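You operate a simulated robot arm through the tools that you are given. There is no shell and no other tool. Be economical: measure what you need, move in short steps, check, and stop when the job is done.

The job below is to be done with a simulated two-armed robot. You get a single attempt, and the scene is never put back.

TASK
Take the tea towel from the dining table top and lay it out flat on the work table top.

It is judged by the outcome, as a careful person would: the job done as asked, and still so three seconds after it is handed in. It fails if anything else is knocked over, pushed out of place, dropped, spilled or broken. Flat cloth is picked up by pressing the open fingertips on it (5 to 10 N) and closing them slowly along it; thin cloth reads only 2 to 8 mm in the jaws.

THE ROBOT
Two 7-joint arms with two-finger parallel grippers on one trunk, on a base that drives. Base frame: it is fixed to the floor where the robot stands at the start and does not move with it; the origin is under the middle of the robot, x ahead of it, y to its left, z up. Lengths are in mm, angles in rad, forces in N, time in s.
The left shoulder is at the start at [70, 134, 1026], the right one opposite. Places, roughly: work table top [1100, 1900, 800]. Payload 1.57 kg a hand.
The tool frame of a hand sits at the grasp point between the pads (the TCP): z along the fingers, y along the line on which they close. The tips reach 30 mm beyond it. Largest opening 80 mm; finger width 17, thickness 12; the body of the gripper, 40 by 82 mm, starts 80 mm behind the TCP.
Orientation is told as [roll, pitch, yaw] about the base's x, y, z axes, in that order, counted from this pose: with the fingers straight down and closing along the base's y, the tool's x points along the base's -x, its y along +y and its z along -z.

THE INTERFACE
- The arms move only by the tool servo_tool. It takes "left_commands", "right_commands" or both (then of equal length, played together; a hand with none holds still); each is text: rows parted by semicolons, each of 7 numbers parted by spaces: the shift along the tool's x, y, z in mm, then the turn, a rotation vector about the tool's x, y, z in rad, then the finger opening in mm, from 0 to 80. In form: dx dy dz rx ry rz grip; .... A call has 1 to 20 rows; each row is the pose to reach, as a shift and turn from the pose commanded when the call began, along the tool's axes at that moment. Each row takes 0.2 s and may step no farther than 50 mm and 0.15 rad from the row before; otherwise, or with a gripper value out of range, the whole call is refused. Where a pose cannot be reached the arm comes as near as it can. A force on the tool above 40 N (or 10 N above the force at the start of the call, whichever is more), or a blocked arm, ends the call early, and 0.2 s more pass. Each finger travels about 153 mm/s and halts on what it meets, pressing with about 36 N; the grip force reading is that of the motor and also rises with nothing between the fingers. The clock runs only during rows and for 0.2 s after the last one: add rows that repeat a pose to give the fingers time. It gives the time, the measured TCP pose, the force on the tool (base axes), the opening and the grip force at its end, in the units of the frame above (readings bear some noise).
- Cameras (640 x 400 px; columns grow to the right, rows downward): "scene" is now at [133.2, -5.8, 1242.8]; the picture's right is [-0.09, -1.00, 0.00], its down [-0.67, 0.06, -0.74] and it looks along [0.74, -0.07, -0.67] (base axes); focal length 277 px, centre (320, 200). "left" rides on the left gripper at [-32, 0, -78] in its tool frame; the picture's right is [0.00, -1.00, 0.00], its down [0.97, 0.00, -0.24] and it looks along [0.24, 0.00, 0.97] (tool axes); focal length 218 px, centre (320, 200). "right" rides on the right gripper at [-32, 0, -78] in its tool frame; the picture's right is [0.00, -1.00, 0.00], its down [0.97, 0.00, -0.24] and it looks along [0.24, 0.00, 0.97] (tool axes); focal length 218 px, centre (320, 200). There is no depth. A picture from a camera that has moved, and an enlarged one, comes with that camera's place and axes in the base frame and with its lens.
- snapshot(camera): a new picture of that camera. It takes no simulated time.
- move_column(by): slides the trunk up (or, below 0, down) by that many mm; the arms and the scene camera ride with it, the base frame stays. It gives what a move gives, with no picture.
- roll_base(legs): drives the robot by 1 to 6 legs, each [ahead, left, turn to the left] in mm, mm and rad, along the robot's own axes; the way and the turn of a leg run together, so that a leg with both is an arc; at most 1500 mm and 3.142 rad a leg. The arms and the cameras ride along, it lands a little off, and it stops where it bumps. It gives what a move gives.
- pan_tilt(pan, tilt): turns the head with the scene camera to pan (to the left, within 1.501 rad either way) and tilt (down, from -0.506 to 1.204), counted from straight ahead of the robot. It gives what a move gives.
- enlarge(camera, box): a new picture of the part [left, top, right, bottom] of that camera's present view, enlarged. It takes no simulated time.
- hand_in(): hands the job in; it is judged then, once.

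Go step by step. Nothing tells you exact positions but the pictures and the camera data: compare them with the known pose of the tool, close in by small moves and look again before you grip or let go. The budget is 120 turns and 92 pictures, counting those below and the enlarged ones. Unless the task says otherwise, let go and move clear before handing in, and close with one line.

The tools are called after "Call:" by a JSON object that holds its "name" and its "arguments". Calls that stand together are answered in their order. servo_tool: Moves the arms, as the interface text tells. Its arguments: {"type":"object","properties":{"left_commands":{"type":"string"},"right_commands":{"type":"string"}},"required":[]} The other tools are called the same way: move_column (by) slides the trunk up or down; roll_base (legs) drives the base; pan_tilt (pan, tilt) turns the head that bears the scene camera; snapshot (camera) takes a picture; enlarge (camera, box) takes an enlarged picture of a part of a camera's view; hand_in () hands the job in.

At the start:

```text
t: 0.0
left_ee_pos: [491.5, 221.2, 981.0]
left_orientation: [0.001, 0.0, 0.002]
left_ft_force: [-0.1, -0.2, -0.7]
left_gripper_width: 80.2
left_gripper_force: 0.1
right_ee_pos: [453.6, -205.4, 959.5]
right_orientation: [0.0, 0.001, -0.002]
right_ft_force: [0.4, 0.0, 0.0]
right_gripper_width: 79.9
right_gripper_force: 0.1
trunk travel left (down, up): [-600.0, 340.0]
robot x, y, heading: [-3.8, 0.6, 0.001]
head pan, tilt: [-0.093, 0.74]
```

scene: 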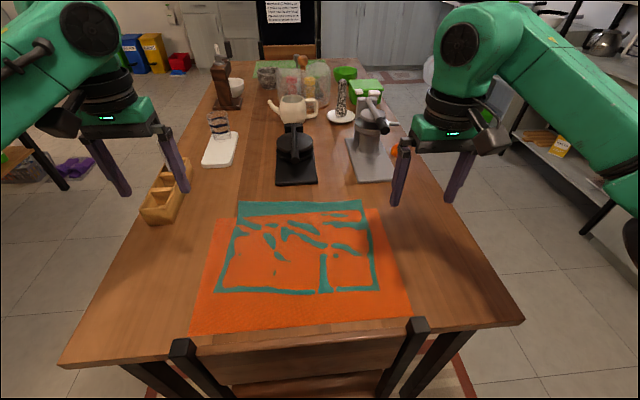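
right: 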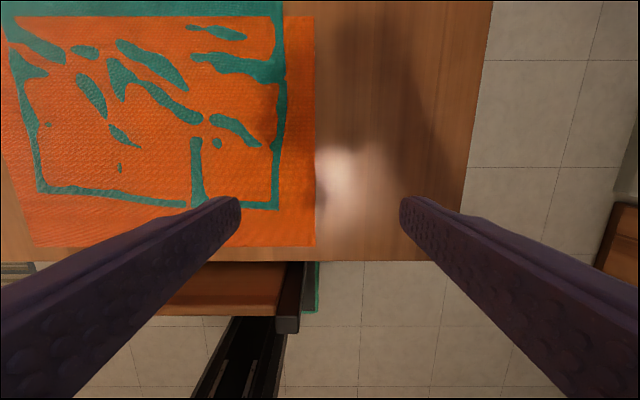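
left: 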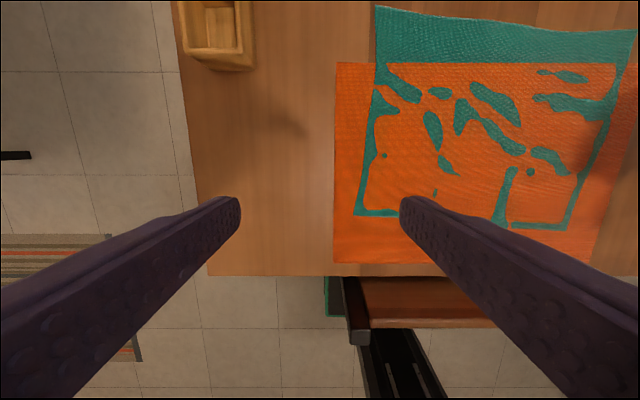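

The cloth lies at the near edge of the dining table, with orange and teal areas mixed together, so it may be folded or two pieces. I'll look closer at it, then look toward the work table on the left.

Call:
{"name": "enlarge", "arguments": {"camera": "scene", "box": [180, 180, 430, 340]}}

Call:
{"name": "pan_tilt", "arguments": {"pan": 1.05, "tilt": 0.3}}

Call:
{"name": "snapshot", "arguments": {"camera": "scene"}}

```text
2.50 times, centred on (305, 260) of scene
camera zoom: at [133.2, -5.8, 1242.8], right [-0.09, -1.0, 0.0], down [-0.67, 0.06, -0.74], along [0.74, -0.07, -0.67], focal length 693 px, centre (358, 50)
```

zoom: 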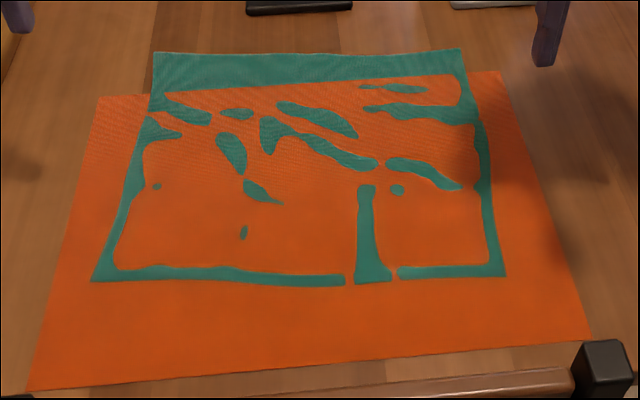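

```text
t: 1.4
left_ee_pos: [492.7, 220.2, 980.5]
left_orientation: [-0.002, 0.0, 0.002]
left_ft_force: [-0.7, 0.5, 0.2]
left_gripper_width: 80.0
left_gripper_force: 0.1
right_ee_pos: [451.6, -204.9, 959.3]
right_orientation: [-0.001, 0.001, 0.001]
right_ft_force: [-1.1, -0.5, 0.3]
right_gripper_width: 80.0
right_gripper_force: 0.1
trunk travel left (down, up): [-600.0, 340.0]
robot x, y, heading: [-0.6, -0.4, 0.004]
head pan, tilt: [1.051, 0.3]
```

```text
87 pictures are left
camera scene: at [96.7, 82.9, 1282.3], right [0.87, -0.5, 0.0], down [-0.15, -0.26, -0.96], along [0.48, 0.83, -0.3], focal length 277 px, centre (320, 200)
```

scene: 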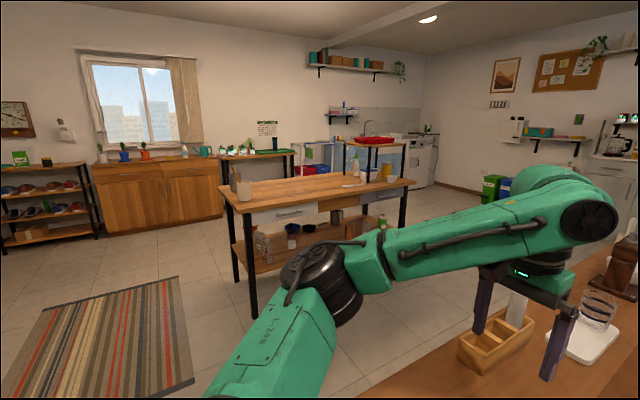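

The orange sheet is about 445x313 and squared to the table, while the teal one is about 360x290 and slightly turned. I need to know which is the towel, so I'll zoom in with the wrist cameras, and also look at the work table.

Call:
{"name": "enlarge", "arguments": {"camera": "right", "box": [180, 0, 340, 100]}}

Call:
{"name": "enlarge", "arguments": {"camera": "left", "box": [320, 0, 640, 200]}}

Call:
{"name": "enlarge", "arguments": {"camera": "scene", "box": [200, 120, 440, 270]}}

```text
4.00 times, centred on (260, 50) of right
camera zoom: at [485.3, -204.7, 1037.4], right [0.0, -1.0, 0.0], down [-0.97, 0.0, 0.24], along [-0.24, 0.0, -0.97], focal length 873 px, centre (560, 800)
```

zoom: 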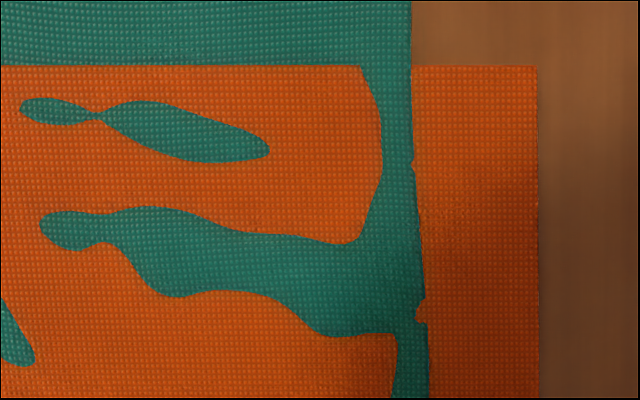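

```text
2.00 times, centred on (480, 100) of left
camera zoom: at [525.0, 220.5, 1058.2], right [0.0, -1.0, 0.0], down [-0.97, 0.0, 0.24], along [-0.24, 0.0, -0.97], focal length 436 px, centre (0, 400)
```

zoom: 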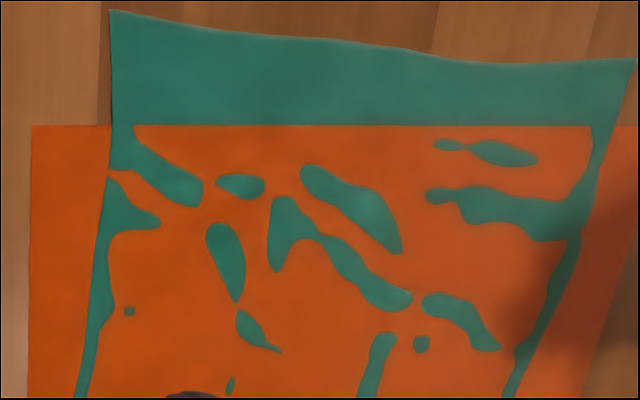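

```text
2.67 times, centred on (320, 195) of scene
camera zoom: at [96.7, 82.9, 1282.3], right [0.87, -0.5, 0.0], down [-0.15, -0.26, -0.96], along [0.48, 0.83, -0.3], focal length 739 px, centre (320, 213)
```

zoom: 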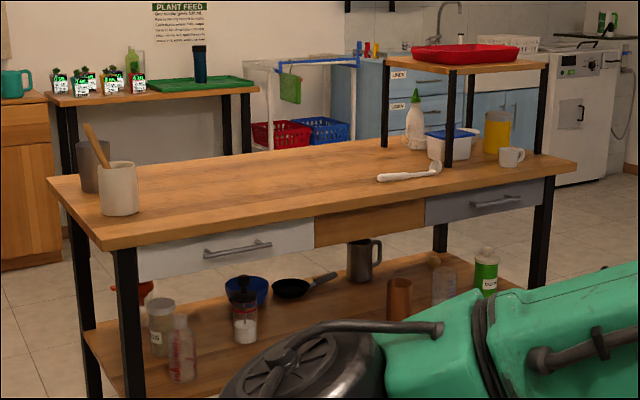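

Teal has curved, wrinkled edges, so it is the towel; orange is a flat placemat that must stay put. A chair stands between me and the table, so I'll check how much room there is in front, and look left to see the route.

Call:
{"name": "pan_tilt", "arguments": {"pan": 0.0, "tilt": 1.2}}

Call:
{"name": "snapshot", "arguments": {"camera": "scene"}}

Call:
{"name": "pan_tilt", "arguments": {"pan": 0.8, "tilt": 0.8}}

Call:
{"name": "snapshot", "arguments": {"camera": "scene"}}

```text
t: 2.7
left_ee_pos: [491.8, 222.3, 980.7]
left_orientation: [0.0, 0.0, 0.001]
left_ft_force: [0.3, 1.1, -0.1]
left_gripper_width: 79.9
left_gripper_force: 0.1
right_ee_pos: [453.3, -205.5, 958.7]
right_orientation: [0.0, 0.001, 0.0]
right_ft_force: [-1.0, 0.6, -0.4]
right_gripper_width: 80.1
right_gripper_force: 0.1
trunk travel left (down, up): [-600.0, 340.0]
robot x, y, heading: [-1.3, 1.3, -0.002]
head pan, tilt: [0.0, 1.201]
```

```text
83 pictures are left
camera scene: at [106.2, 2.0, 1210.2], right [0.0, -1.0, 0.0], down [-0.93, 0.0, -0.36], along [0.36, 0.0, -0.93], focal length 277 px, centre (320, 200)
```

scene: 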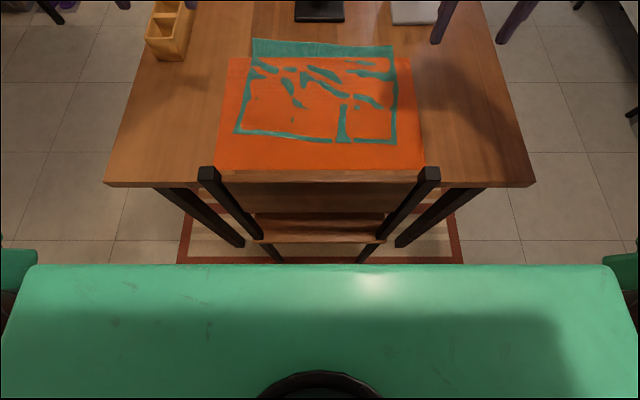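

```text
t: 3.8
left_ee_pos: [491.0, 222.1, 980.0]
left_orientation: [0.002, 0.0, 0.003]
left_ft_force: [0.4, -0.9, 0.7]
left_gripper_width: 79.7
left_gripper_force: 0.0
right_ee_pos: [453.7, -205.1, 959.4]
right_orientation: [0.001, -0.001, 0.001]
right_ft_force: [0.1, 0.2, -0.3]
right_gripper_width: 80.0
right_gripper_force: 0.0
trunk travel left (down, up): [-600.0, 340.0]
robot x, y, heading: [1.1, -1.5, -0.005]
head pan, tilt: [0.799, 0.799]
```

```text
82 pictures are left
camera scene: at [106.5, 59.6, 1237.9], right [0.72, -0.7, 0.0], down [-0.5, -0.51, -0.7], along [0.49, 0.5, -0.72], focal length 277 px, centre (320, 200)
```

scene: 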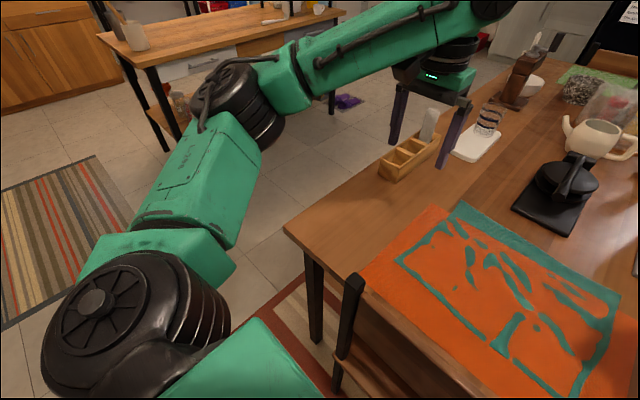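

The chair blocks the front, so I'll work from the table's left side, facing -y, where the work table is right behind me. First I'll raise the trunk a bit and drive round.

Call:
{"name": "move_column", "arguments": {"by": 100}}

Call:
{"name": "roll_base", "arguments": {"legs": [[0, 880, 0], [600, 0, 0]]}}

Call:
{"name": "pan_tilt", "arguments": {"pan": -1.3, "tilt": 0.9}}

Call:
{"name": "snapshot", "arguments": {"camera": "scene"}}

Call:
{"name": "pan_tilt", "arguments": {"pan": 0.9, "tilt": 0.6}}

Call:
{"name": "snapshot", "arguments": {"camera": "scene"}}

```text
t: 5.1
left_ee_pos: [492.4, 220.9, 1081.9]
left_orientation: [-0.001, 0.0, 0.002]
left_ft_force: [-0.4, 0.4, 0.0]
left_gripper_width: 80.2
left_gripper_force: 0.1
right_ee_pos: [453.7, -204.8, 1059.4]
right_orientation: [0.0, 0.001, 0.001]
right_ft_force: [-0.1, -0.3, 0.1]
right_gripper_width: 80.0
right_gripper_force: 0.2
trunk travel left (down, up): [-700.0, 240.0]
robot x, y, heading: [1.1, 1.1, -0.0]
head pan, tilt: [0.799, 0.799]
```

```text
t: 12.8
left_ee_pos: [1104.5, 1110.2, 1081.5]
left_orientation: [0.0, 0.0, 0.011]
left_ft_force: [-0.4, 0.5, 0.3]
left_gripper_width: 79.9
left_gripper_force: 0.1
right_ee_pos: [1069.1, 682.2, 1059.6]
right_orientation: [0.001, -0.001, 0.008]
right_ft_force: [-1.1, -0.3, -0.2]
right_gripper_width: 80.2
right_gripper_force: 0.1
trunk travel left (down, up): [-700.0, 240.0]
robot x, y, heading: [614.7, 884.6, 0.011]
head pan, tilt: [0.799, 0.799]
```

```text
t: 14.8
left_ee_pos: [1105.1, 1109.9, 1080.5]
left_orientation: [0.001, 0.0, 0.01]
left_ft_force: [0.0, 0.1, 0.7]
left_gripper_width: 80.2
left_gripper_force: 0.0
right_ee_pos: [1070.6, 684.0, 1059.7]
right_orientation: [0.0, -0.001, 0.008]
right_ft_force: [0.1, 0.1, -0.1]
right_gripper_width: 79.9
right_gripper_force: 0.1
trunk travel left (down, up): [-700.0, 240.0]
robot x, y, heading: [615.4, 882.9, 0.01]
head pan, tilt: [-1.3, 0.901]
```

```text
81 pictures are left
camera scene: at [686.3, 813.8, 1330.0], right [-0.96, -0.28, 0.0], down [-0.22, 0.75, -0.62], along [0.17, -0.6, -0.78], focal length 277 px, centre (320, 200)
```

scene: 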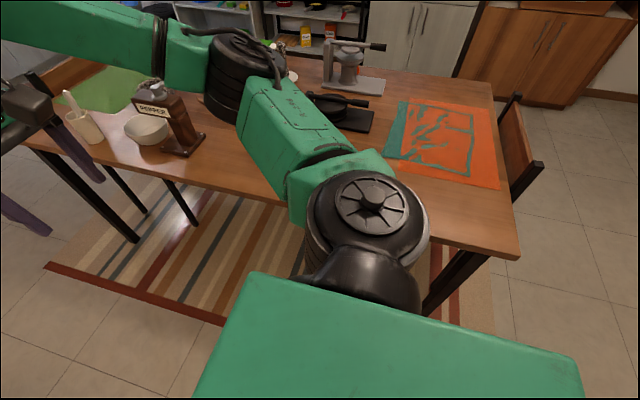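

```text
t: 16.9
left_ee_pos: [1105.3, 1109.4, 1081.3]
left_orientation: [0.0, -0.001, 0.009]
left_ft_force: [-0.1, -0.6, 0.5]
left_gripper_width: 79.9
left_gripper_force: 0.0
right_ee_pos: [1069.7, 683.3, 1059.3]
right_orientation: [0.001, -0.001, 0.008]
right_ft_force: [0.4, 0.1, -0.6]
right_gripper_width: 80.0
right_gripper_force: 0.2
trunk travel left (down, up): [-700.0, 240.0]
robot x, y, heading: [613.4, 882.7, 0.006]
head pan, tilt: [0.901, 0.6]
```

```text
80 pictures are left
camera scene: at [719.7, 956.1, 1354.8], right [0.79, -0.61, 0.0], down [-0.35, -0.45, -0.82], along [0.51, 0.65, -0.57], focal length 277 px, centre (320, 200)
```

scene: 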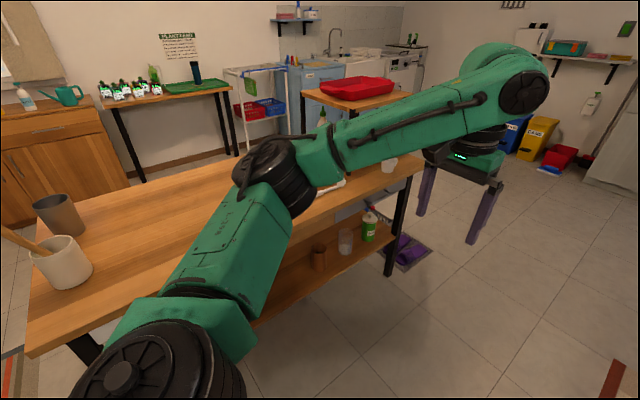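

The way is clear. Now I'll turn right to face the dining table and check the view.

Call:
{"name": "roll_base", "arguments": {"legs": [[0, 0, -1.577]]}}

Call:
{"name": "pan_tilt", "arguments": {"pan": 0.0, "tilt": 0.95}}

Call:
{"name": "snapshot", "arguments": {"camera": "scene"}}

```text
t: 21.2
left_ee_pos: [824.0, 385.8, 1079.5]
left_orientation: [0.0, 0.0, -1.593]
left_ft_force: [0.3, -0.3, -0.2]
left_gripper_width: 79.9
left_gripper_force: 0.0
right_ee_pos: [399.3, 436.3, 1059.0]
right_orientation: [-0.002, -0.001, -1.598]
right_ft_force: [0.1, 0.1, 0.8]
right_gripper_width: 80.0
right_gripper_force: 0.0
trunk travel left (down, up): [-700.0, 240.0]
robot x, y, heading: [615.6, 884.1, -1.6]
head pan, tilt: [0.901, 0.6]
```

```text
t: 22.4
left_ee_pos: [823.6, 387.1, 1081.1]
left_orientation: [0.0, 0.0, -1.595]
left_ft_force: [-0.9, -0.9, -0.8]
left_gripper_width: 80.2
left_gripper_force: 0.0
right_ee_pos: [398.5, 436.9, 1058.8]
right_orientation: [-0.001, 0.001, -1.595]
right_ft_force: [-0.1, 0.6, 0.5]
right_gripper_width: 79.9
right_gripper_force: 0.0
trunk travel left (down, up): [-700.0, 240.0]
robot x, y, heading: [619.2, 884.0, -1.599]
head pan, tilt: [0.0, 0.949]
```

```text
79 pictures are left
camera scene: at [612.1, 762.9, 1326.4], right [-1.0, 0.03, 0.0], down [0.02, 0.81, -0.58], along [-0.01, -0.58, -0.81], focal length 277 px, centre (320, 200)
```

scene: 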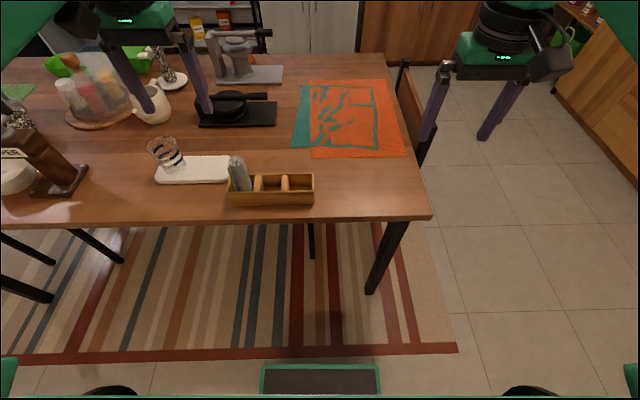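

Comparing wrist and scene views puts the table top at about z≈753, which makes the towel about 262x325, with its left corners near (688,159) and (426,171). I'll drive closer so both of those corners are in reach.

Call:
{"name": "roll_base", "arguments": {"legs": [[0, 0, 0.028], [165, -60, 0]]}}

Call:
{"name": "snapshot", "arguments": {"camera": "scene"}}

Call:
{"name": "snapshot", "arguments": {"camera": "left"}}

Call:
{"name": "snapshot", "arguments": {"camera": "right"}}

```text
t: 24.3
left_ee_pos: [777.5, 229.2, 1080.6]
left_orientation: [-0.002, -0.002, -1.568]
left_ft_force: [0.7, 0.1, -0.3]
left_gripper_width: 80.0
left_gripper_force: 0.1
right_ee_pos: [350.2, 268.5, 1059.9]
right_orientation: [0.001, -0.001, -1.57]
right_ft_force: [0.1, 0.5, 1.6]
right_gripper_width: 80.0
right_gripper_force: 0.0
trunk travel left (down, up): [-700.0, 240.0]
robot x, y, heading: [553.7, 719.9, -1.568]
head pan, tilt: [0.0, 0.949]
```

```text
78 pictures are left
camera scene: at [556.1, 600.3, 1326.6], right [-1.0, 0.0, 0.0], down [0.0, 0.81, -0.58], along [0.0, -0.58, -0.81], focal length 277 px, centre (320, 200)
```

scene: 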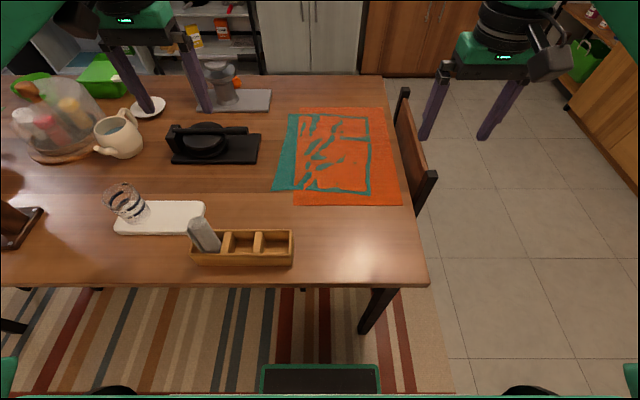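

```text
77 pictures are left
camera left: at [779.0, 196.4, 1158.9], right [-1.0, 0.0, 0.0], down [0.0, 0.97, 0.24], along [0.0, 0.24, -0.97], focal length 218 px, centre (320, 200)
```

left: 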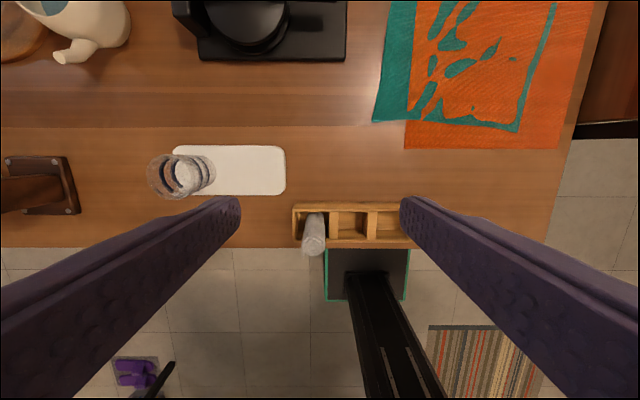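

```text
76 pictures are left
camera right: at [351.7, 236.0, 1138.3], right [-1.0, 0.0, 0.0], down [0.0, 0.97, 0.24], along [0.0, 0.24, -0.97], focal length 218 px, centre (320, 200)
```

right: 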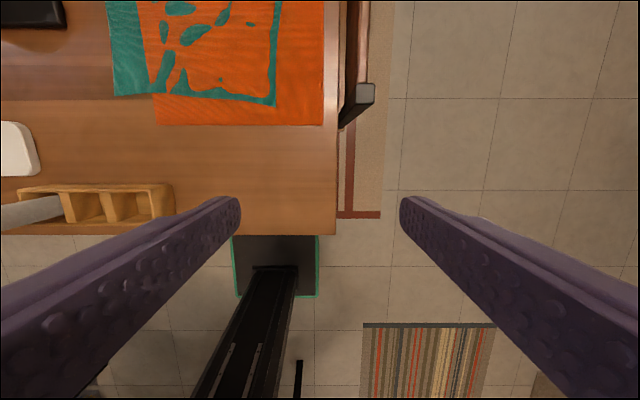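

Corners agree from both wrist cameras: (688,156) and (428,170) at z≈755. I'll lower the trunk 100 and bring both hands above the pinch points, left (660,140) and right (452,150), then look.

Call:
{"name": "move_column", "arguments": {"by": -100}}

Call:
{"name": "servo_tool", "arguments": {"left_commands": "-30 -40 0 0 0 0 60; -60 -80 0 0 0 0 50; -89 -118 20 0 0 0 30; -89 -118 60 0 0 0 30; -89 -118 100 0 0 0 30; -89 -118 131 0 0 0 30; -89 -118 131 0 0 0 30", "right_commands": "-40 34 0 0 0 0 60; -80 68 0 0 0 0 50; -118 102 15 0 0 0 30; -118 102 50 0 0 0 30; -118 102 90 0 0 0 30; -118 102 110 0 0 0 30; -118 102 110 0 0 0 30"}}

Call:
{"name": "snapshot", "arguments": {"camera": "left"}}

Call:
{"name": "snapshot", "arguments": {"camera": "right"}}

```text
t: 25.6
left_ee_pos: [778.2, 229.2, 981.3]
left_orientation: [-0.001, -0.001, -1.568]
left_ft_force: [0.3, -0.4, 0.1]
left_gripper_width: 79.8
left_gripper_force: 0.1
right_ee_pos: [350.2, 266.5, 958.9]
right_orientation: [0.001, -0.001, -1.568]
right_ft_force: [0.1, 0.0, 0.2]
right_gripper_width: 80.0
right_gripper_force: 0.0
trunk travel left (down, up): [-600.0, 340.0]
robot x, y, heading: [553.7, 718.3, -1.572]
head pan, tilt: [0.0, 0.949]
```

```text
refused: row 1 steps farther than a row can; nothing moved
```

```text
75 pictures are left
camera left: at [778.6, 195.2, 1058.4], right [-1.0, 0.0, 0.0], down [0.0, 0.97, 0.24], along [0.0, 0.24, -0.97], focal length 218 px, centre (320, 200)
```

left: 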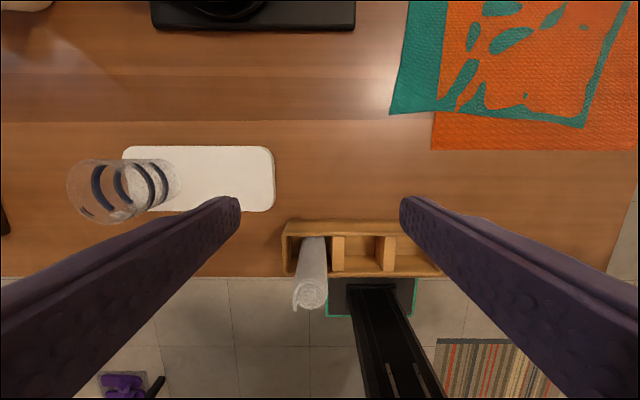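

```text
74 pictures are left
camera right: at [351.2, 234.8, 1037.7], right [-1.0, 0.0, 0.0], down [0.0, 0.97, 0.24], along [0.0, 0.24, -0.97], focal length 218 px, centre (320, 200)
```

right: 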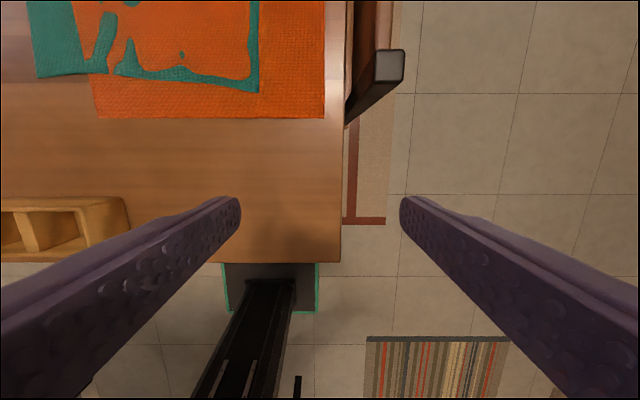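

The first row was too long; I'll use shorter steps.

Call:
{"name": "servo_tool", "arguments": {"left_commands": "-22 -30 0 0 0 0 70; -45 -60 0 0 0 0 60; -67 -90 0 0 0 0 50; -89 -118 10 0 0 0 40; -89 -118 50 0 0 0 30; -89 -118 90 0 0 0 30; -89 -118 131 0 0 0 30; -89 -118 131 0 0 0 30", "right_commands": "-30 26 0 0 0 0 70; -60 52 0 0 0 0 60; -90 78 0 0 0 0 50; -118 102 10 0 0 0 40; -118 102 40 0 0 0 30; -118 102 80 0 0 0 30; -118 102 110 0 0 0 30; -118 102 110 0 0 0 30"}}

Call:
{"name": "snapshot", "arguments": {"camera": "left"}}

Call:
{"name": "snapshot", "arguments": {"camera": "right"}}

```text
t: 27.4
left_ee_pos: [662.2, 143.0, 851.7]
left_orientation: [-0.002, 0.0, -1.567]
left_ft_force: [0.7, -0.8, 0.4]
left_gripper_width: 30.2
left_gripper_force: 0.1
right_ee_pos: [453.6, 148.3, 846.0]
right_orientation: [0.0, -0.003, -1.569]
right_ft_force: [-0.4, -1.1, -0.4]
right_gripper_width: 30.0
right_gripper_force: 0.2
trunk travel left (down, up): [-600.0, 340.0]
robot x, y, heading: [556.9, 720.8, -1.573]
head pan, tilt: [0.0, 0.949]
```

```text
73 pictures are left
camera left: at [663.2, 110.6, 929.1], right [-1.0, 0.0, 0.0], down [0.0, 0.97, 0.24], along [0.0, 0.24, -0.97], focal length 218 px, centre (320, 200)
```

left: 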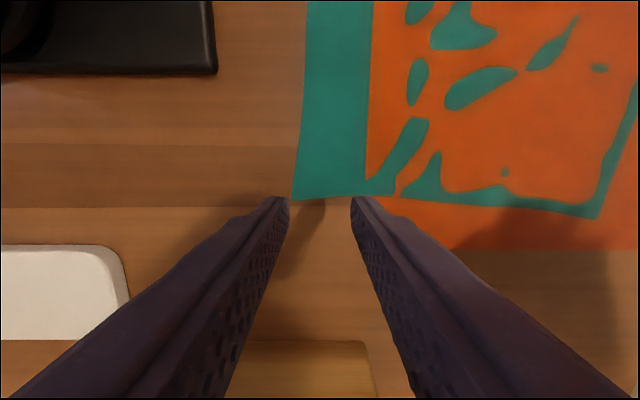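

```text
72 pictures are left
camera right: at [454.6, 116.7, 924.3], right [-1.0, 0.0, 0.0], down [0.0, 0.97, 0.24], along [0.0, 0.24, -0.97], focal length 218 px, centre (320, 200)
```

right: 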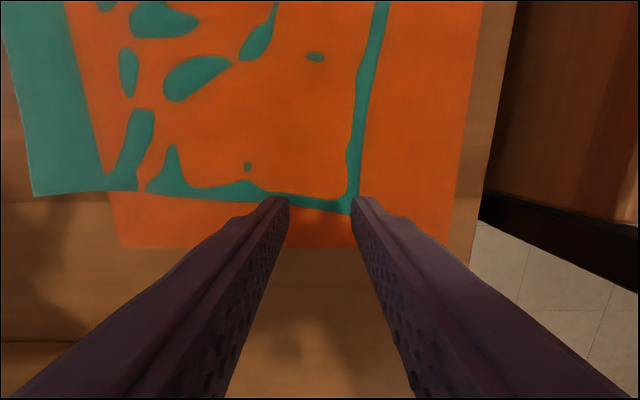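

The fingertips would land too near the towel's edges, so I'll shift inward ~12 mm, narrow the opening to 24, and go down to just above the cloth.

Call:
{"name": "servo_tool", "arguments": {"left_commands": "-12 -9 10 0 0 0 24; -12 -9 30 0 0 0 24; -12 -9 54 0 0 0 24; -12 -9 54 0 0 0 24", "right_commands": "-14 5 10 0 0 0 24; -14 5 30 0 0 0 24; -14 5 49 0 0 0 24; -14 5 49 0 0 0 24"}}

Call:
{"name": "snapshot", "arguments": {"camera": "left"}}

Call:
{"name": "snapshot", "arguments": {"camera": "right"}}

```text
t: 28.4
left_ee_pos: [650.0, 130.2, 795.4]
left_orientation: [0.001, 0.001, -1.567]
left_ft_force: [0.3, 0.1, -0.5]
left_gripper_width: 24.2
left_gripper_force: 0.1
right_ee_pos: [460.0, 134.2, 798.0]
right_orientation: [-0.001, -0.001, -1.568]
right_ft_force: [0.3, -0.6, -1.0]
right_gripper_width: 24.0
right_gripper_force: 0.1
trunk travel left (down, up): [-600.0, 340.0]
robot x, y, heading: [556.7, 724.0, -1.572]
head pan, tilt: [0.0, 0.949]
```

```text
71 pictures are left
camera left: at [650.5, 97.0, 872.8], right [-1.0, 0.0, 0.0], down [0.0, 0.97, 0.24], along [0.0, 0.24, -0.97], focal length 218 px, centre (320, 200)
```

left: 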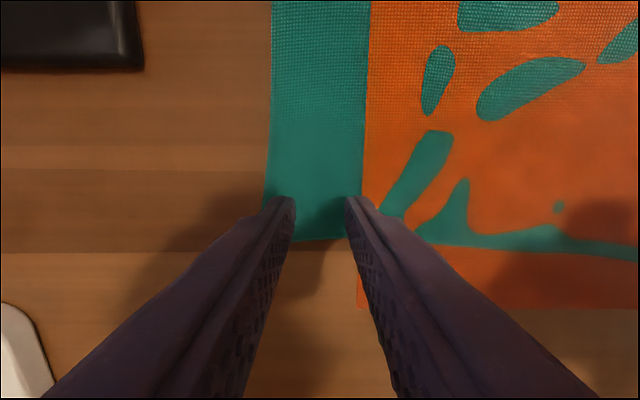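

```text
70 pictures are left
camera right: at [460.0, 103.0, 876.9], right [-1.0, 0.0, 0.0], down [0.0, 0.97, 0.24], along [0.0, 0.24, -0.97], focal length 218 px, centre (320, 200)
```

right: 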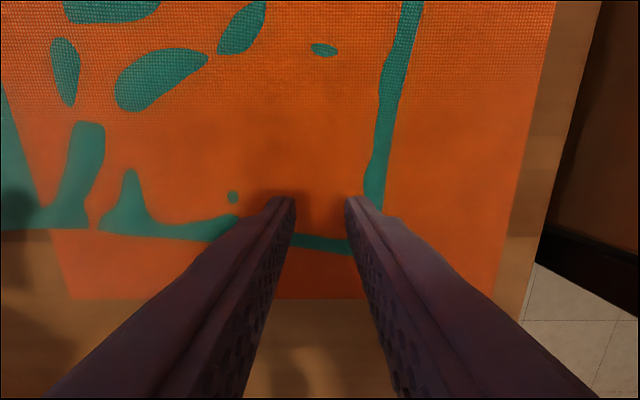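

Both hands are over the towel near its corners. I'll go down in small steps and watch the contact force.

Call:
{"name": "servo_tool", "arguments": {"left_commands": "0 0 3 0 0 0 24; 0 0 6 0 0 0 24; 0 0 8 0 0 0 24", "right_commands": "0 0 3 0 0 0 24; 0 0 6 0 0 0 24; 0 0 9 0 0 0 24"}}

Call:
{"name": "servo_tool", "arguments": {"left_commands": "0 0 1 0 0 0 24; 0 0 2 0 0 0 24", "right_commands": "0 0 1 0 0 0 24; 0 0 2 0 0 0 24"}}

```text
t: 29.2
left_ee_pos: [649.7, 128.2, 787.8]
left_orientation: [0.001, 0.001, -1.567]
left_ft_force: [0.1, -0.1, -0.9]
left_gripper_width: 23.8
left_gripper_force: 0.1
right_ee_pos: [458.1, 132.5, 790.4]
right_orientation: [0.0, -0.001, -1.569]
right_ft_force: [0.0, -0.1, 0.1]
right_gripper_width: 23.9
right_gripper_force: 0.0
trunk travel left (down, up): [-600.0, 340.0]
robot x, y, heading: [560.7, 718.8, -1.569]
head pan, tilt: [0.0, 0.949]
```

```text
t: 29.8
left_ee_pos: [648.8, 126.9, 785.9]
left_orientation: [0.0, 0.0, -1.57]
left_ft_force: [-0.5, 0.8, 0.6]
left_gripper_width: 24.0
left_gripper_force: 0.0
right_ee_pos: [458.1, 133.1, 789.7]
right_orientation: [0.001, 0.001, -1.57]
right_ft_force: [0.1, -0.5, -0.5]
right_gripper_width: 24.2
right_gripper_force: 0.1
trunk travel left (down, up): [-600.0, 340.0]
robot x, y, heading: [553.5, 717.1, -1.568]
head pan, tilt: [0.0, 0.949]
```

No contact yet, so I'll keep going down gently.

Call:
{"name": "servo_tool", "arguments": {"left_commands": "0 0 1 0 0 0 24; 0 0 2 0 0 0 24; 0 0 3 0 0 0 24", "right_commands": "0 0 1 0 0 0 24; 0 0 3 0 0 0 24; 0 0 5 0 0 0 24"}}

Call:
{"name": "servo_tool", "arguments": {"left_commands": "0 0 1 0 0 0 24; 0 0 2 0 0 0 24", "right_commands": "0 0 0 0 0 0 24; 0 0 1 0 0 0 24"}}

```text
t: 30.6
left_ee_pos: [650.2, 126.5, 782.7]
left_orientation: [0.0, -0.002, -1.568]
left_ft_force: [-0.2, 0.0, -0.2]
left_gripper_width: 24.0
left_gripper_force: 0.1
right_ee_pos: [458.3, 132.9, 784.4]
right_orientation: [0.0, -0.001, -1.568]
right_ft_force: [0.1, 0.3, 0.1]
right_gripper_width: 24.0
right_gripper_force: 0.1
trunk travel left (down, up): [-600.0, 340.0]
robot x, y, heading: [552.9, 714.4, -1.564]
head pan, tilt: [0.0, 0.949]
```

```text
t: 31.2
left_ee_pos: [649.7, 127.6, 781.2]
left_orientation: [0.001, -0.005, -1.568]
left_ft_force: [0.3, -2.3, 6.4]
left_gripper_width: 23.8
left_gripper_force: 0.1
right_ee_pos: [457.5, 134.5, 783.3]
right_orientation: [-0.001, -0.002, -1.568]
right_ft_force: [0.0, -0.7, 0.4]
right_gripper_width: 24.1
right_gripper_force: 0.0
trunk travel left (down, up): [-600.0, 340.0]
robot x, y, heading: [556.5, 716.4, -1.565]
head pan, tilt: [0.0, 0.949]
```

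Left is pressing with about 6 N, which is right. The right hand isn't in contact yet, so I'll lower only that one.

Call:
{"name": "servo_tool", "arguments": {"right_commands": "0 0 1 0 0 0 24; 0 0 2 0 0 0 24"}}

```text
t: 31.8
left_ee_pos: [649.9, 127.3, 780.3]
left_orientation: [0.0, -0.001, -1.568]
left_ft_force: [0.3, -1.8, 9.5]
left_gripper_width: 23.9
left_gripper_force: 0.0
right_ee_pos: [458.2, 135.6, 783.1]
right_orientation: [-0.001, -0.002, -1.569]
right_ft_force: [0.4, 0.3, 0.5]
right_gripper_width: 24.0
right_gripper_force: 0.0
trunk travel left (down, up): [-600.0, 340.0]
robot x, y, heading: [553.5, 722.7, -1.567]
head pan, tilt: [0.0, 0.949]
```

Left is at 9.5 N, so I'll close it slowly.

Call:
{"name": "servo_tool", "arguments": {"left_commands": "0 0 0 0 0 0 22; 0 0 0 0 0 0 20; 0 0 0 0 0 0 18; 0 0 0 0 0 0 16; 0 0 0 0 0 0 14; 0 0 0 0 0 0 12; 0 0 0 0 0 0 10; 0 0 0 0 0 0 8; 0 0 0 0 0 0 6; 0 0 0 0 0 0 4; 0 0 0 0 0 0 2; 0 0 0 0 0 0 0; 0 0 0 0 0 0 0; 0 0 0 0 0 0 0"}}

Call:
{"name": "snapshot", "arguments": {"camera": "left"}}

```text
t: 34.8
left_ee_pos: [649.9, 127.1, 781.7]
left_orientation: [-0.001, -0.001, -1.568]
left_ft_force: [1.0, -0.5, 10.4]
left_gripper_width: 0.1
left_gripper_force: 21.6
right_ee_pos: [458.1, 135.4, 782.1]
right_orientation: [0.001, -0.002, -1.569]
right_ft_force: [0.2, 0.0, -0.1]
right_gripper_width: 24.1
right_gripper_force: 0.1
trunk travel left (down, up): [-600.0, 340.0]
robot x, y, heading: [556.6, 721.6, -1.568]
head pan, tilt: [0.0, 0.949]
```

```text
69 pictures are left
camera left: at [651.7, 94.8, 859.1], right [-1.0, 0.0, 0.0], down [0.0, 0.97, 0.24], along [0.0, 0.24, -0.97], focal length 218 px, centre (320, 200)
```

left: 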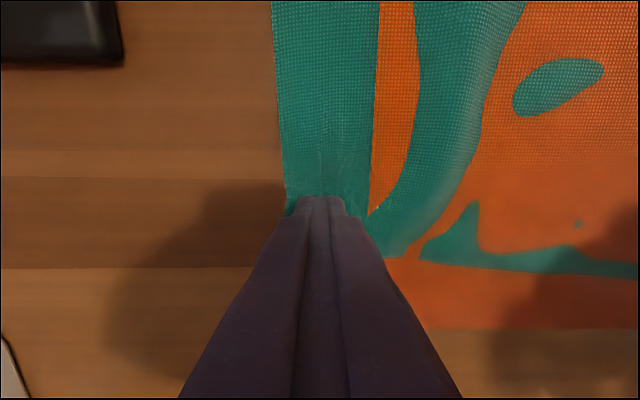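

The fingers read 0.1 mm, so they have probably slipped. I'll lift slightly and look to check.

Call:
{"name": "servo_tool", "arguments": {"left_commands": "0 0 -5 0 0 0 0; 0 0 -10 0 0 0 0; 0 0 -15 0 0 0 0"}}

Call:
{"name": "snapshot", "arguments": {"camera": "left"}}

```text
t: 35.6
left_ee_pos: [649.5, 128.3, 796.4]
left_orientation: [-0.001, 0.001, -1.568]
left_ft_force: [0.4, 0.3, 0.4]
left_gripper_width: 0.2
left_gripper_force: 21.2
right_ee_pos: [458.9, 133.8, 782.1]
right_orientation: [0.0, 0.0, -1.57]
right_ft_force: [-0.9, -1.2, 1.4]
right_gripper_width: 23.9
right_gripper_force: 0.1
trunk travel left (down, up): [-600.0, 340.0]
robot x, y, heading: [554.8, 721.9, -1.565]
head pan, tilt: [0.0, 0.949]
```

```text
68 pictures are left
camera left: at [651.9, 94.2, 873.8], right [-1.0, 0.0, 0.0], down [0.0, 0.97, 0.24], along [0.0, 0.24, -0.97], focal length 218 px, centre (320, 200)
```

left: 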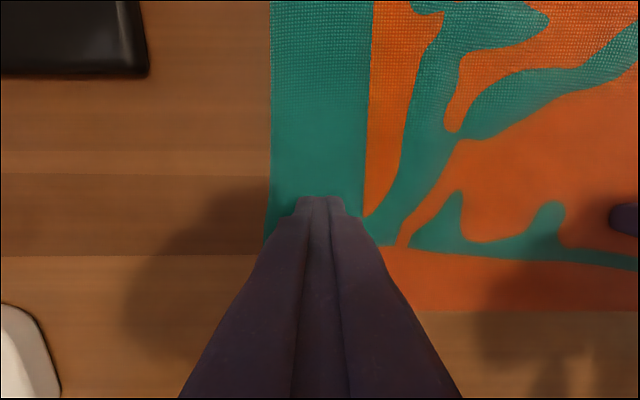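

Not gripped. I'll try a wider opening of 40 mm so more cloth bunches up, and find contact with the right hand too.

Call:
{"name": "servo_tool", "arguments": {"left_commands": "0 -4 0 0 0 0 20; 0 -4 0 0 0 0 40; 0 -4 5 0 0 0 40; 0 -4 10 0 0 0 40; 0 -4 13 0 0 0 40", "right_commands": "0 6 0 0 0 0 32; 0 6 0 0 0 0 40; 0 6 0 0 0 0 40; 0 6 1 0 0 0 40; 0 6 2 0 0 0 40"}}

Call:
{"name": "servo_tool", "arguments": {"left_commands": "0 0 0 0 0 0 40; 0 0 1 0 0 0 40", "right_commands": "0 0 0 0 0 0 40; 0 0 1 0 0 0 40"}}

```text
t: 36.8
left_ee_pos: [647.7, 128.6, 784.6]
left_orientation: [-0.002, -0.002, -1.569]
left_ft_force: [-0.4, 0.0, 0.4]
left_gripper_width: 40.2
left_gripper_force: 0.1
right_ee_pos: [464.2, 134.5, 782.5]
right_orientation: [0.001, -0.002, -1.568]
right_ft_force: [-0.6, -1.9, 12.2]
right_gripper_width: 40.0
right_gripper_force: 0.1
trunk travel left (down, up): [-600.0, 340.0]
robot x, y, heading: [556.9, 718.9, -1.57]
head pan, tilt: [0.0, 0.949]
```

```text
t: 37.4
left_ee_pos: [646.9, 129.5, 783.5]
left_orientation: [-0.001, 0.0, -1.567]
left_ft_force: [-0.8, 0.6, 0.5]
left_gripper_width: 40.0
left_gripper_force: 0.1
right_ee_pos: [464.7, 134.6, 781.4]
right_orientation: [0.001, -0.006, -1.57]
right_ft_force: [-2.0, -5.3, 20.4]
right_gripper_width: 39.8
right_gripper_force: 0.2
trunk travel left (down, up): [-600.0, 340.0]
robot x, y, heading: [558.2, 719.2, -1.566]
head pan, tilt: [0.0, 0.949]
```

Right is too hard at 20 N. I'll back it off 1.3 mm and lower the left 2.5 mm.

Call:
{"name": "servo_tool", "arguments": {"left_commands": "0 0 1 0 0 0 40; 0 0 2.5 0 0 0 40", "right_commands": "0 0 -0.8 0 0 0 40; 0 0 -1.3 0 0 0 40"}}

```text
t: 38.0
left_ee_pos: [646.0, 127.7, 780.7]
left_orientation: [-0.002, -0.002, -1.567]
left_ft_force: [0.3, 1.0, 1.8]
left_gripper_width: 40.0
left_gripper_force: 0.1
right_ee_pos: [465.2, 136.0, 780.4]
right_orientation: [0.001, -0.003, -1.57]
right_ft_force: [-0.3, -5.7, 21.9]
right_gripper_width: 39.9
right_gripper_force: 0.1
trunk travel left (down, up): [-600.0, 340.0]
robot x, y, heading: [553.3, 722.0, -1.564]
head pan, tilt: [0.0, 0.949]
```

Call:
{"name": "servo_tool", "arguments": {"left_commands": "0 0 0.5 0 0 0 40; 0 0 1 0 0 0 40; 0 0 1 0 0 0 40", "right_commands": "0 0 -1 0 0 0 40; 0 0 -1.5 0 0 0 40; 0 0 -1.5 0 0 0 40"}}

```text
t: 38.8
left_ee_pos: [647.2, 127.2, 781.2]
left_orientation: [0.002, -0.005, -1.565]
left_ft_force: [0.0, 1.2, 17.7]
left_gripper_width: 39.8
left_gripper_force: 0.0
right_ee_pos: [463.1, 138.4, 781.8]
right_orientation: [0.002, -0.001, -1.569]
right_ft_force: [0.8, -0.7, 1.9]
right_gripper_width: 39.7
right_gripper_force: 0.0
trunk travel left (down, up): [-600.0, 340.0]
robot x, y, heading: [555.5, 717.8, -1.569]
head pan, tilt: [0.0, 0.949]
```

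Call:
{"name": "servo_tool", "arguments": {"left_commands": "0 0 -0.6 0 0 0 40; 0 0 -0.6 0 0 0 40; 0 0 -0.6 0 0 0 40", "right_commands": "0 0 0.6 0 0 0 40; 0 0 0.6 0 0 0 40; 0 0 0.6 0 0 0 40"}}

```text
t: 39.6
left_ee_pos: [646.3, 127.4, 779.9]
left_orientation: [0.0, -0.005, -1.566]
left_ft_force: [1.1, -5.7, 22.4]
left_gripper_width: 40.3
left_gripper_force: 0.3
right_ee_pos: [463.7, 137.9, 782.0]
right_orientation: [0.0, -0.005, -1.571]
right_ft_force: [1.1, 0.2, 1.7]
right_gripper_width: 39.7
right_gripper_force: 0.0
trunk travel left (down, up): [-600.0, 340.0]
robot x, y, heading: [554.7, 720.0, -1.567]
head pan, tilt: [0.0, 0.949]
```

Call:
{"name": "servo_tool", "arguments": {"left_commands": "0 0 -1.2 0 0 0 40; 0 0 -1.2 0 0 0 40; 0 0 -1.2 0 0 0 40; 0 0 -1.2 0 0 0 40", "right_commands": "0 0 0.6 0 0 0 40; 0 0 0.6 0 0 0 40; 0 0 0.6 0 0 0 40; 0 0 0.6 0 0 0 40"}}

```text
t: 40.6
left_ee_pos: [646.1, 129.2, 781.7]
left_orientation: [0.001, -0.003, -1.567]
left_ft_force: [2.1, -3.4, 16.8]
left_gripper_width: 40.4
left_gripper_force: 0.4
right_ee_pos: [465.0, 136.9, 781.6]
right_orientation: [0.0, -0.004, -1.57]
right_ft_force: [-0.6, 0.3, 3.5]
right_gripper_width: 40.4
right_gripper_force: 0.4
trunk travel left (down, up): [-600.0, 340.0]
robot x, y, heading: [554.5, 716.6, -1.569]
head pan, tilt: [0.0, 0.949]
```

I'll trim both a little and close slowly together.

Call:
{"name": "servo_tool", "arguments": {"left_commands": "0 0 -0.6 0 0 0 40; 0 0 -0.6 0 0 0 38; 0 0 -0.6 0 0 0 36; 0 0 -0.6 0 0 0 34; 0 0 -0.6 0 0 0 32; 0 0 -0.6 0 0 0 30; 0 0 -0.6 0 0 0 28; 0 0 -0.6 0 0 0 26; 0 0 -0.6 0 0 0 24; 0 0 -0.6 0 0 0 22; 0 0 -0.6 0 0 0 20", "right_commands": "0 0 0.5 0 0 0 40; 0 0 0.5 0 0 0 38; 0 0 0.5 0 0 0 36; 0 0 0.5 0 0 0 34; 0 0 0.5 0 0 0 32; 0 0 0.5 0 0 0 30; 0 0 0.5 0 0 0 28; 0 0 0.5 0 0 0 26; 0 0 0.5 0 0 0 24; 0 0 0.5 0 0 0 22; 0 0 0.5 0 0 0 20"}}

Call:
{"name": "snapshot", "arguments": {"camera": "left"}}

Call:
{"name": "snapshot", "arguments": {"camera": "right"}}

```text
t: 43.0
left_ee_pos: [646.2, 129.2, 780.9]
left_orientation: [-0.003, 0.0, -1.567]
left_ft_force: [0.1, 0.2, 1.2]
left_gripper_width: 19.9
left_gripper_force: 0.0
right_ee_pos: [465.5, 135.8, 781.3]
right_orientation: [-0.001, -0.003, -1.568]
right_ft_force: [1.5, -0.4, 14.4]
right_gripper_width: 19.4
right_gripper_force: 0.0
trunk travel left (down, up): [-600.0, 340.0]
robot x, y, heading: [557.2, 721.1, -1.569]
head pan, tilt: [0.0, 0.949]
```

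```text
67 pictures are left
camera left: at [648.1, 96.0, 859.4], right [-1.0, 0.0, 0.0], down [0.0, 0.97, 0.24], along [0.0, 0.24, -0.97], focal length 218 px, centre (320, 200)
```

left: 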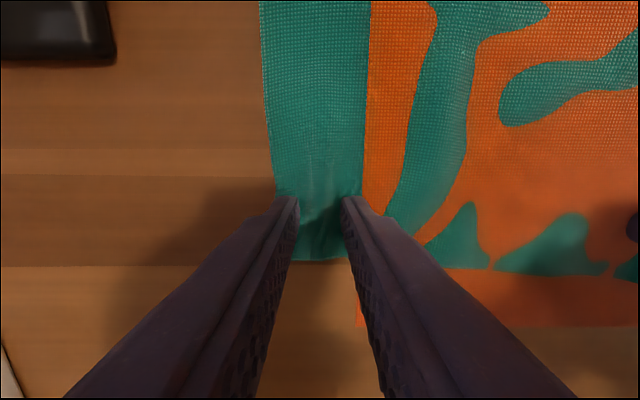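

```text
66 pictures are left
camera right: at [465.3, 104.7, 859.8], right [-1.0, 0.0, 0.0], down [0.0, 0.97, 0.24], along [0.0, 0.24, -0.97], focal length 218 px, centre (320, 200)
```

right: 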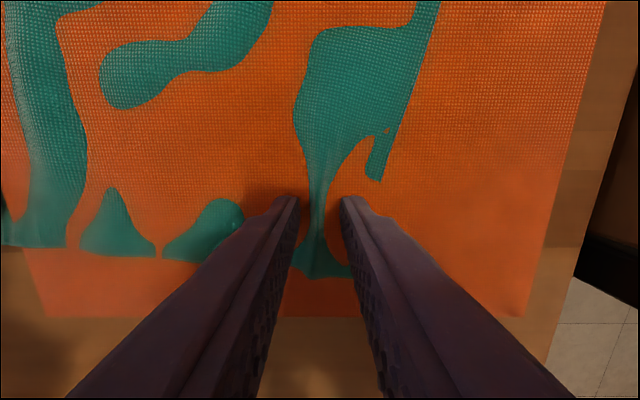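

The right hand is gathering the cloth well; the left lost pressure. I'll lower the left slightly and keep closing both.

Call:
{"name": "servo_tool", "arguments": {"left_commands": "0 0 0.5 0 0 0 20; 0 0 0.9 0 0 0 20; 0 0 0.9 0 0 0 18; 0 0 0.9 0 0 0 16; 0 0 0.9 0 0 0 14; 0 0 0.9 0 0 0 12; 0 0 0.9 0 0 0 10; 0 0 0.9 0 0 0 8; 0 0 0.9 0 0 0 6; 0 0 0.9 0 0 0 4; 0 0 0.9 0 0 0 2; 0 0 0.9 0 0 0 0; 0 0 0.9 0 0 0 0; 0 0 0.9 0 0 0 0", "right_commands": "0 0 -0.3 0 0 0 20; 0 0 -0.3 0 0 0 20; 0 0 -0.3 0 0 0 18; 0 0 -0.3 0 0 0 16; 0 0 -0.3 0 0 0 14; 0 0 -0.3 0 0 0 12; 0 0 -0.3 0 0 0 10; 0 0 -0.3 0 0 0 8; 0 0 -0.3 0 0 0 6; 0 0 -0.3 0 0 0 4; 0 0 -0.3 0 0 0 2; 0 0 -0.3 0 0 0 0; 0 0 -0.3 0 0 0 0; 0 0 -0.3 0 0 0 0"}}

Call:
{"name": "snapshot", "arguments": {"camera": "left"}}

Call:
{"name": "snapshot", "arguments": {"camera": "right"}}

```text
t: 46.0
left_ee_pos: [647.1, 126.6, 781.1]
left_orientation: [-0.002, -0.003, -1.569]
left_ft_force: [-6.3, 0.6, 3.3]
left_gripper_width: 2.0
left_gripper_force: 23.4
right_ee_pos: [465.8, 136.6, 781.7]
right_orientation: [0.0, -0.003, -1.569]
right_ft_force: [3.2, -0.9, 14.2]
right_gripper_width: 1.9
right_gripper_force: 23.8
trunk travel left (down, up): [-600.0, 340.0]
robot x, y, heading: [559.2, 720.0, -1.574]
head pan, tilt: [0.0, 0.949]
```

```text
65 pictures are left
camera left: at [647.4, 95.4, 859.3], right [-1.0, 0.0, 0.0], down [0.0, 0.97, 0.24], along [0.0, 0.24, -0.97], focal length 218 px, centre (320, 200)
```

left: 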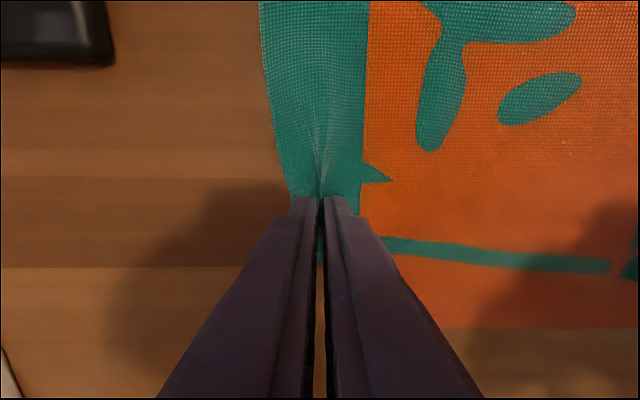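

```text
64 pictures are left
camera right: at [465.2, 104.6, 859.9], right [-1.0, 0.0, 0.0], down [0.0, 0.97, 0.24], along [0.0, 0.24, -0.97], focal length 218 px, centre (320, 200)
```

right: 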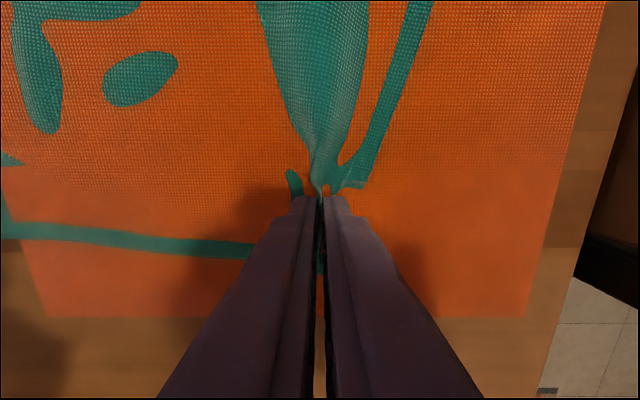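

Both hands read about 2 mm, so the cloth is gripped. I'll lift slowly, easing the hands slightly together since the cloth is taut between them.

Call:
{"name": "servo_tool", "arguments": {"left_commands": "0 -2 -3 0 0 0 0; 0 -4 -8 0 0 0 0; 0 -4 -15 0 0 0 0; 0 -4 -25 0 0 0 0; 0 -4 -40 0 0 0 0; 0 -4 -60 0 0 0 0", "right_commands": "0 2 -3 0 0 0 0; 0 4 -8 0 0 0 0; 0 4 -15 0 0 0 0; 0 4 -25 0 0 0 0; 0 4 -40 0 0 0 0; 0 4 -60 0 0 0 0"}}

Call:
{"name": "enlarge", "arguments": {"camera": "scene", "box": [220, 60, 460, 260]}}

Call:
{"name": "snapshot", "arguments": {"camera": "right"}}

```text
t: 47.4
left_ee_pos: [643.8, 126.0, 841.0]
left_orientation: [0.001, 0.001, -1.568]
left_ft_force: [0.1, 0.1, -0.3]
left_gripper_width: 2.2
left_gripper_force: 23.9
right_ee_pos: [469.1, 135.2, 839.7]
right_orientation: [0.001, -0.003, -1.571]
right_ft_force: [-0.5, 0.1, -0.4]
right_gripper_width: 1.9
right_gripper_force: 23.2
trunk travel left (down, up): [-600.0, 340.0]
robot x, y, heading: [553.2, 716.5, -1.57]
head pan, tilt: [0.0, 0.949]
```

```text
2.00 times, centred on (340, 160) of scene
camera zoom: at [555.6, 599.3, 1226.4], right [-1.0, 0.0, 0.0], down [0.0, 0.81, -0.58], along [0.0, -0.58, -0.81], focal length 554 px, centre (280, 280)
```

zoom: 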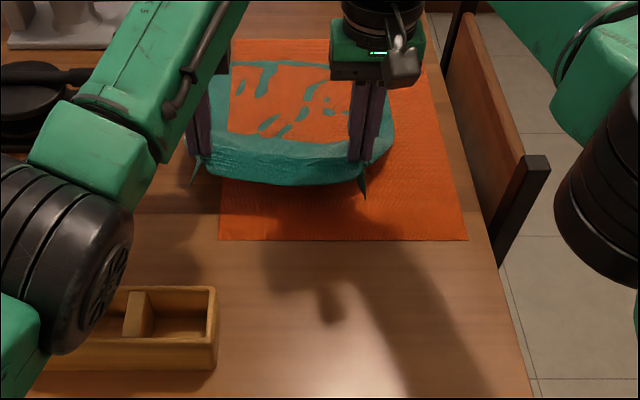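

```text
62 pictures are left
camera right: at [469.8, 101.9, 918.2], right [-1.0, 0.0, 0.0], down [0.0, 0.97, 0.24], along [0.0, 0.24, -0.97], focal length 218 px, centre (320, 200)
```

right: 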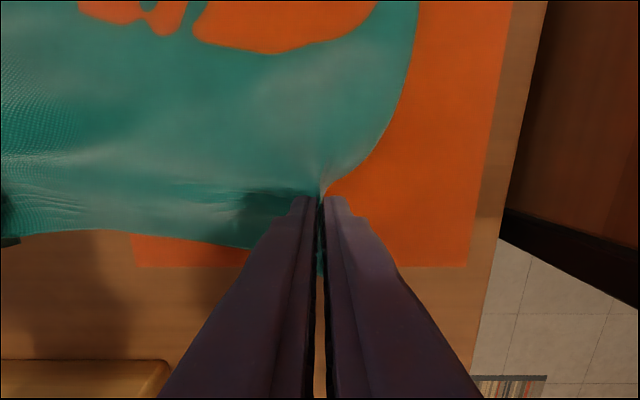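

The grip holds and the placemat is in place. I'll raise the trunk so the cloth hangs clear.

Call:
{"name": "move_column", "arguments": {"by": 340}}

Call:
{"name": "snapshot", "arguments": {"camera": "scene"}}

```text
t: 50.7
left_ee_pos: [643.5, 125.1, 1179.1]
left_orientation: [0.0, -0.001, -1.567]
left_ft_force: [0.6, -0.2, 0.1]
left_gripper_width: 2.0
left_gripper_force: 24.3
right_ee_pos: [469.8, 132.9, 1178.6]
right_orientation: [0.0, 0.002, -1.569]
right_ft_force: [0.1, 0.2, 0.3]
right_gripper_width: 1.9
right_gripper_force: 23.4
trunk travel left (down, up): [-940.0, 0.0]
robot x, y, heading: [556.4, 718.4, -1.568]
head pan, tilt: [0.0, 0.949]
```

```text
61 pictures are left
camera scene: at [555.6, 598.4, 1566.3], right [-1.0, 0.0, 0.0], down [0.0, 0.81, -0.58], along [0.0, -0.58, -0.81], focal length 277 px, centre (320, 200)
```

scene: 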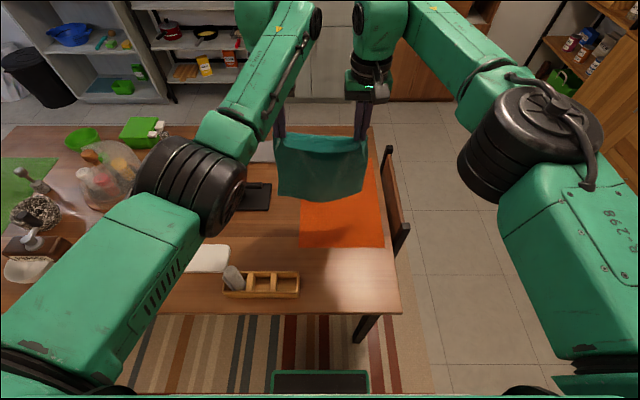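

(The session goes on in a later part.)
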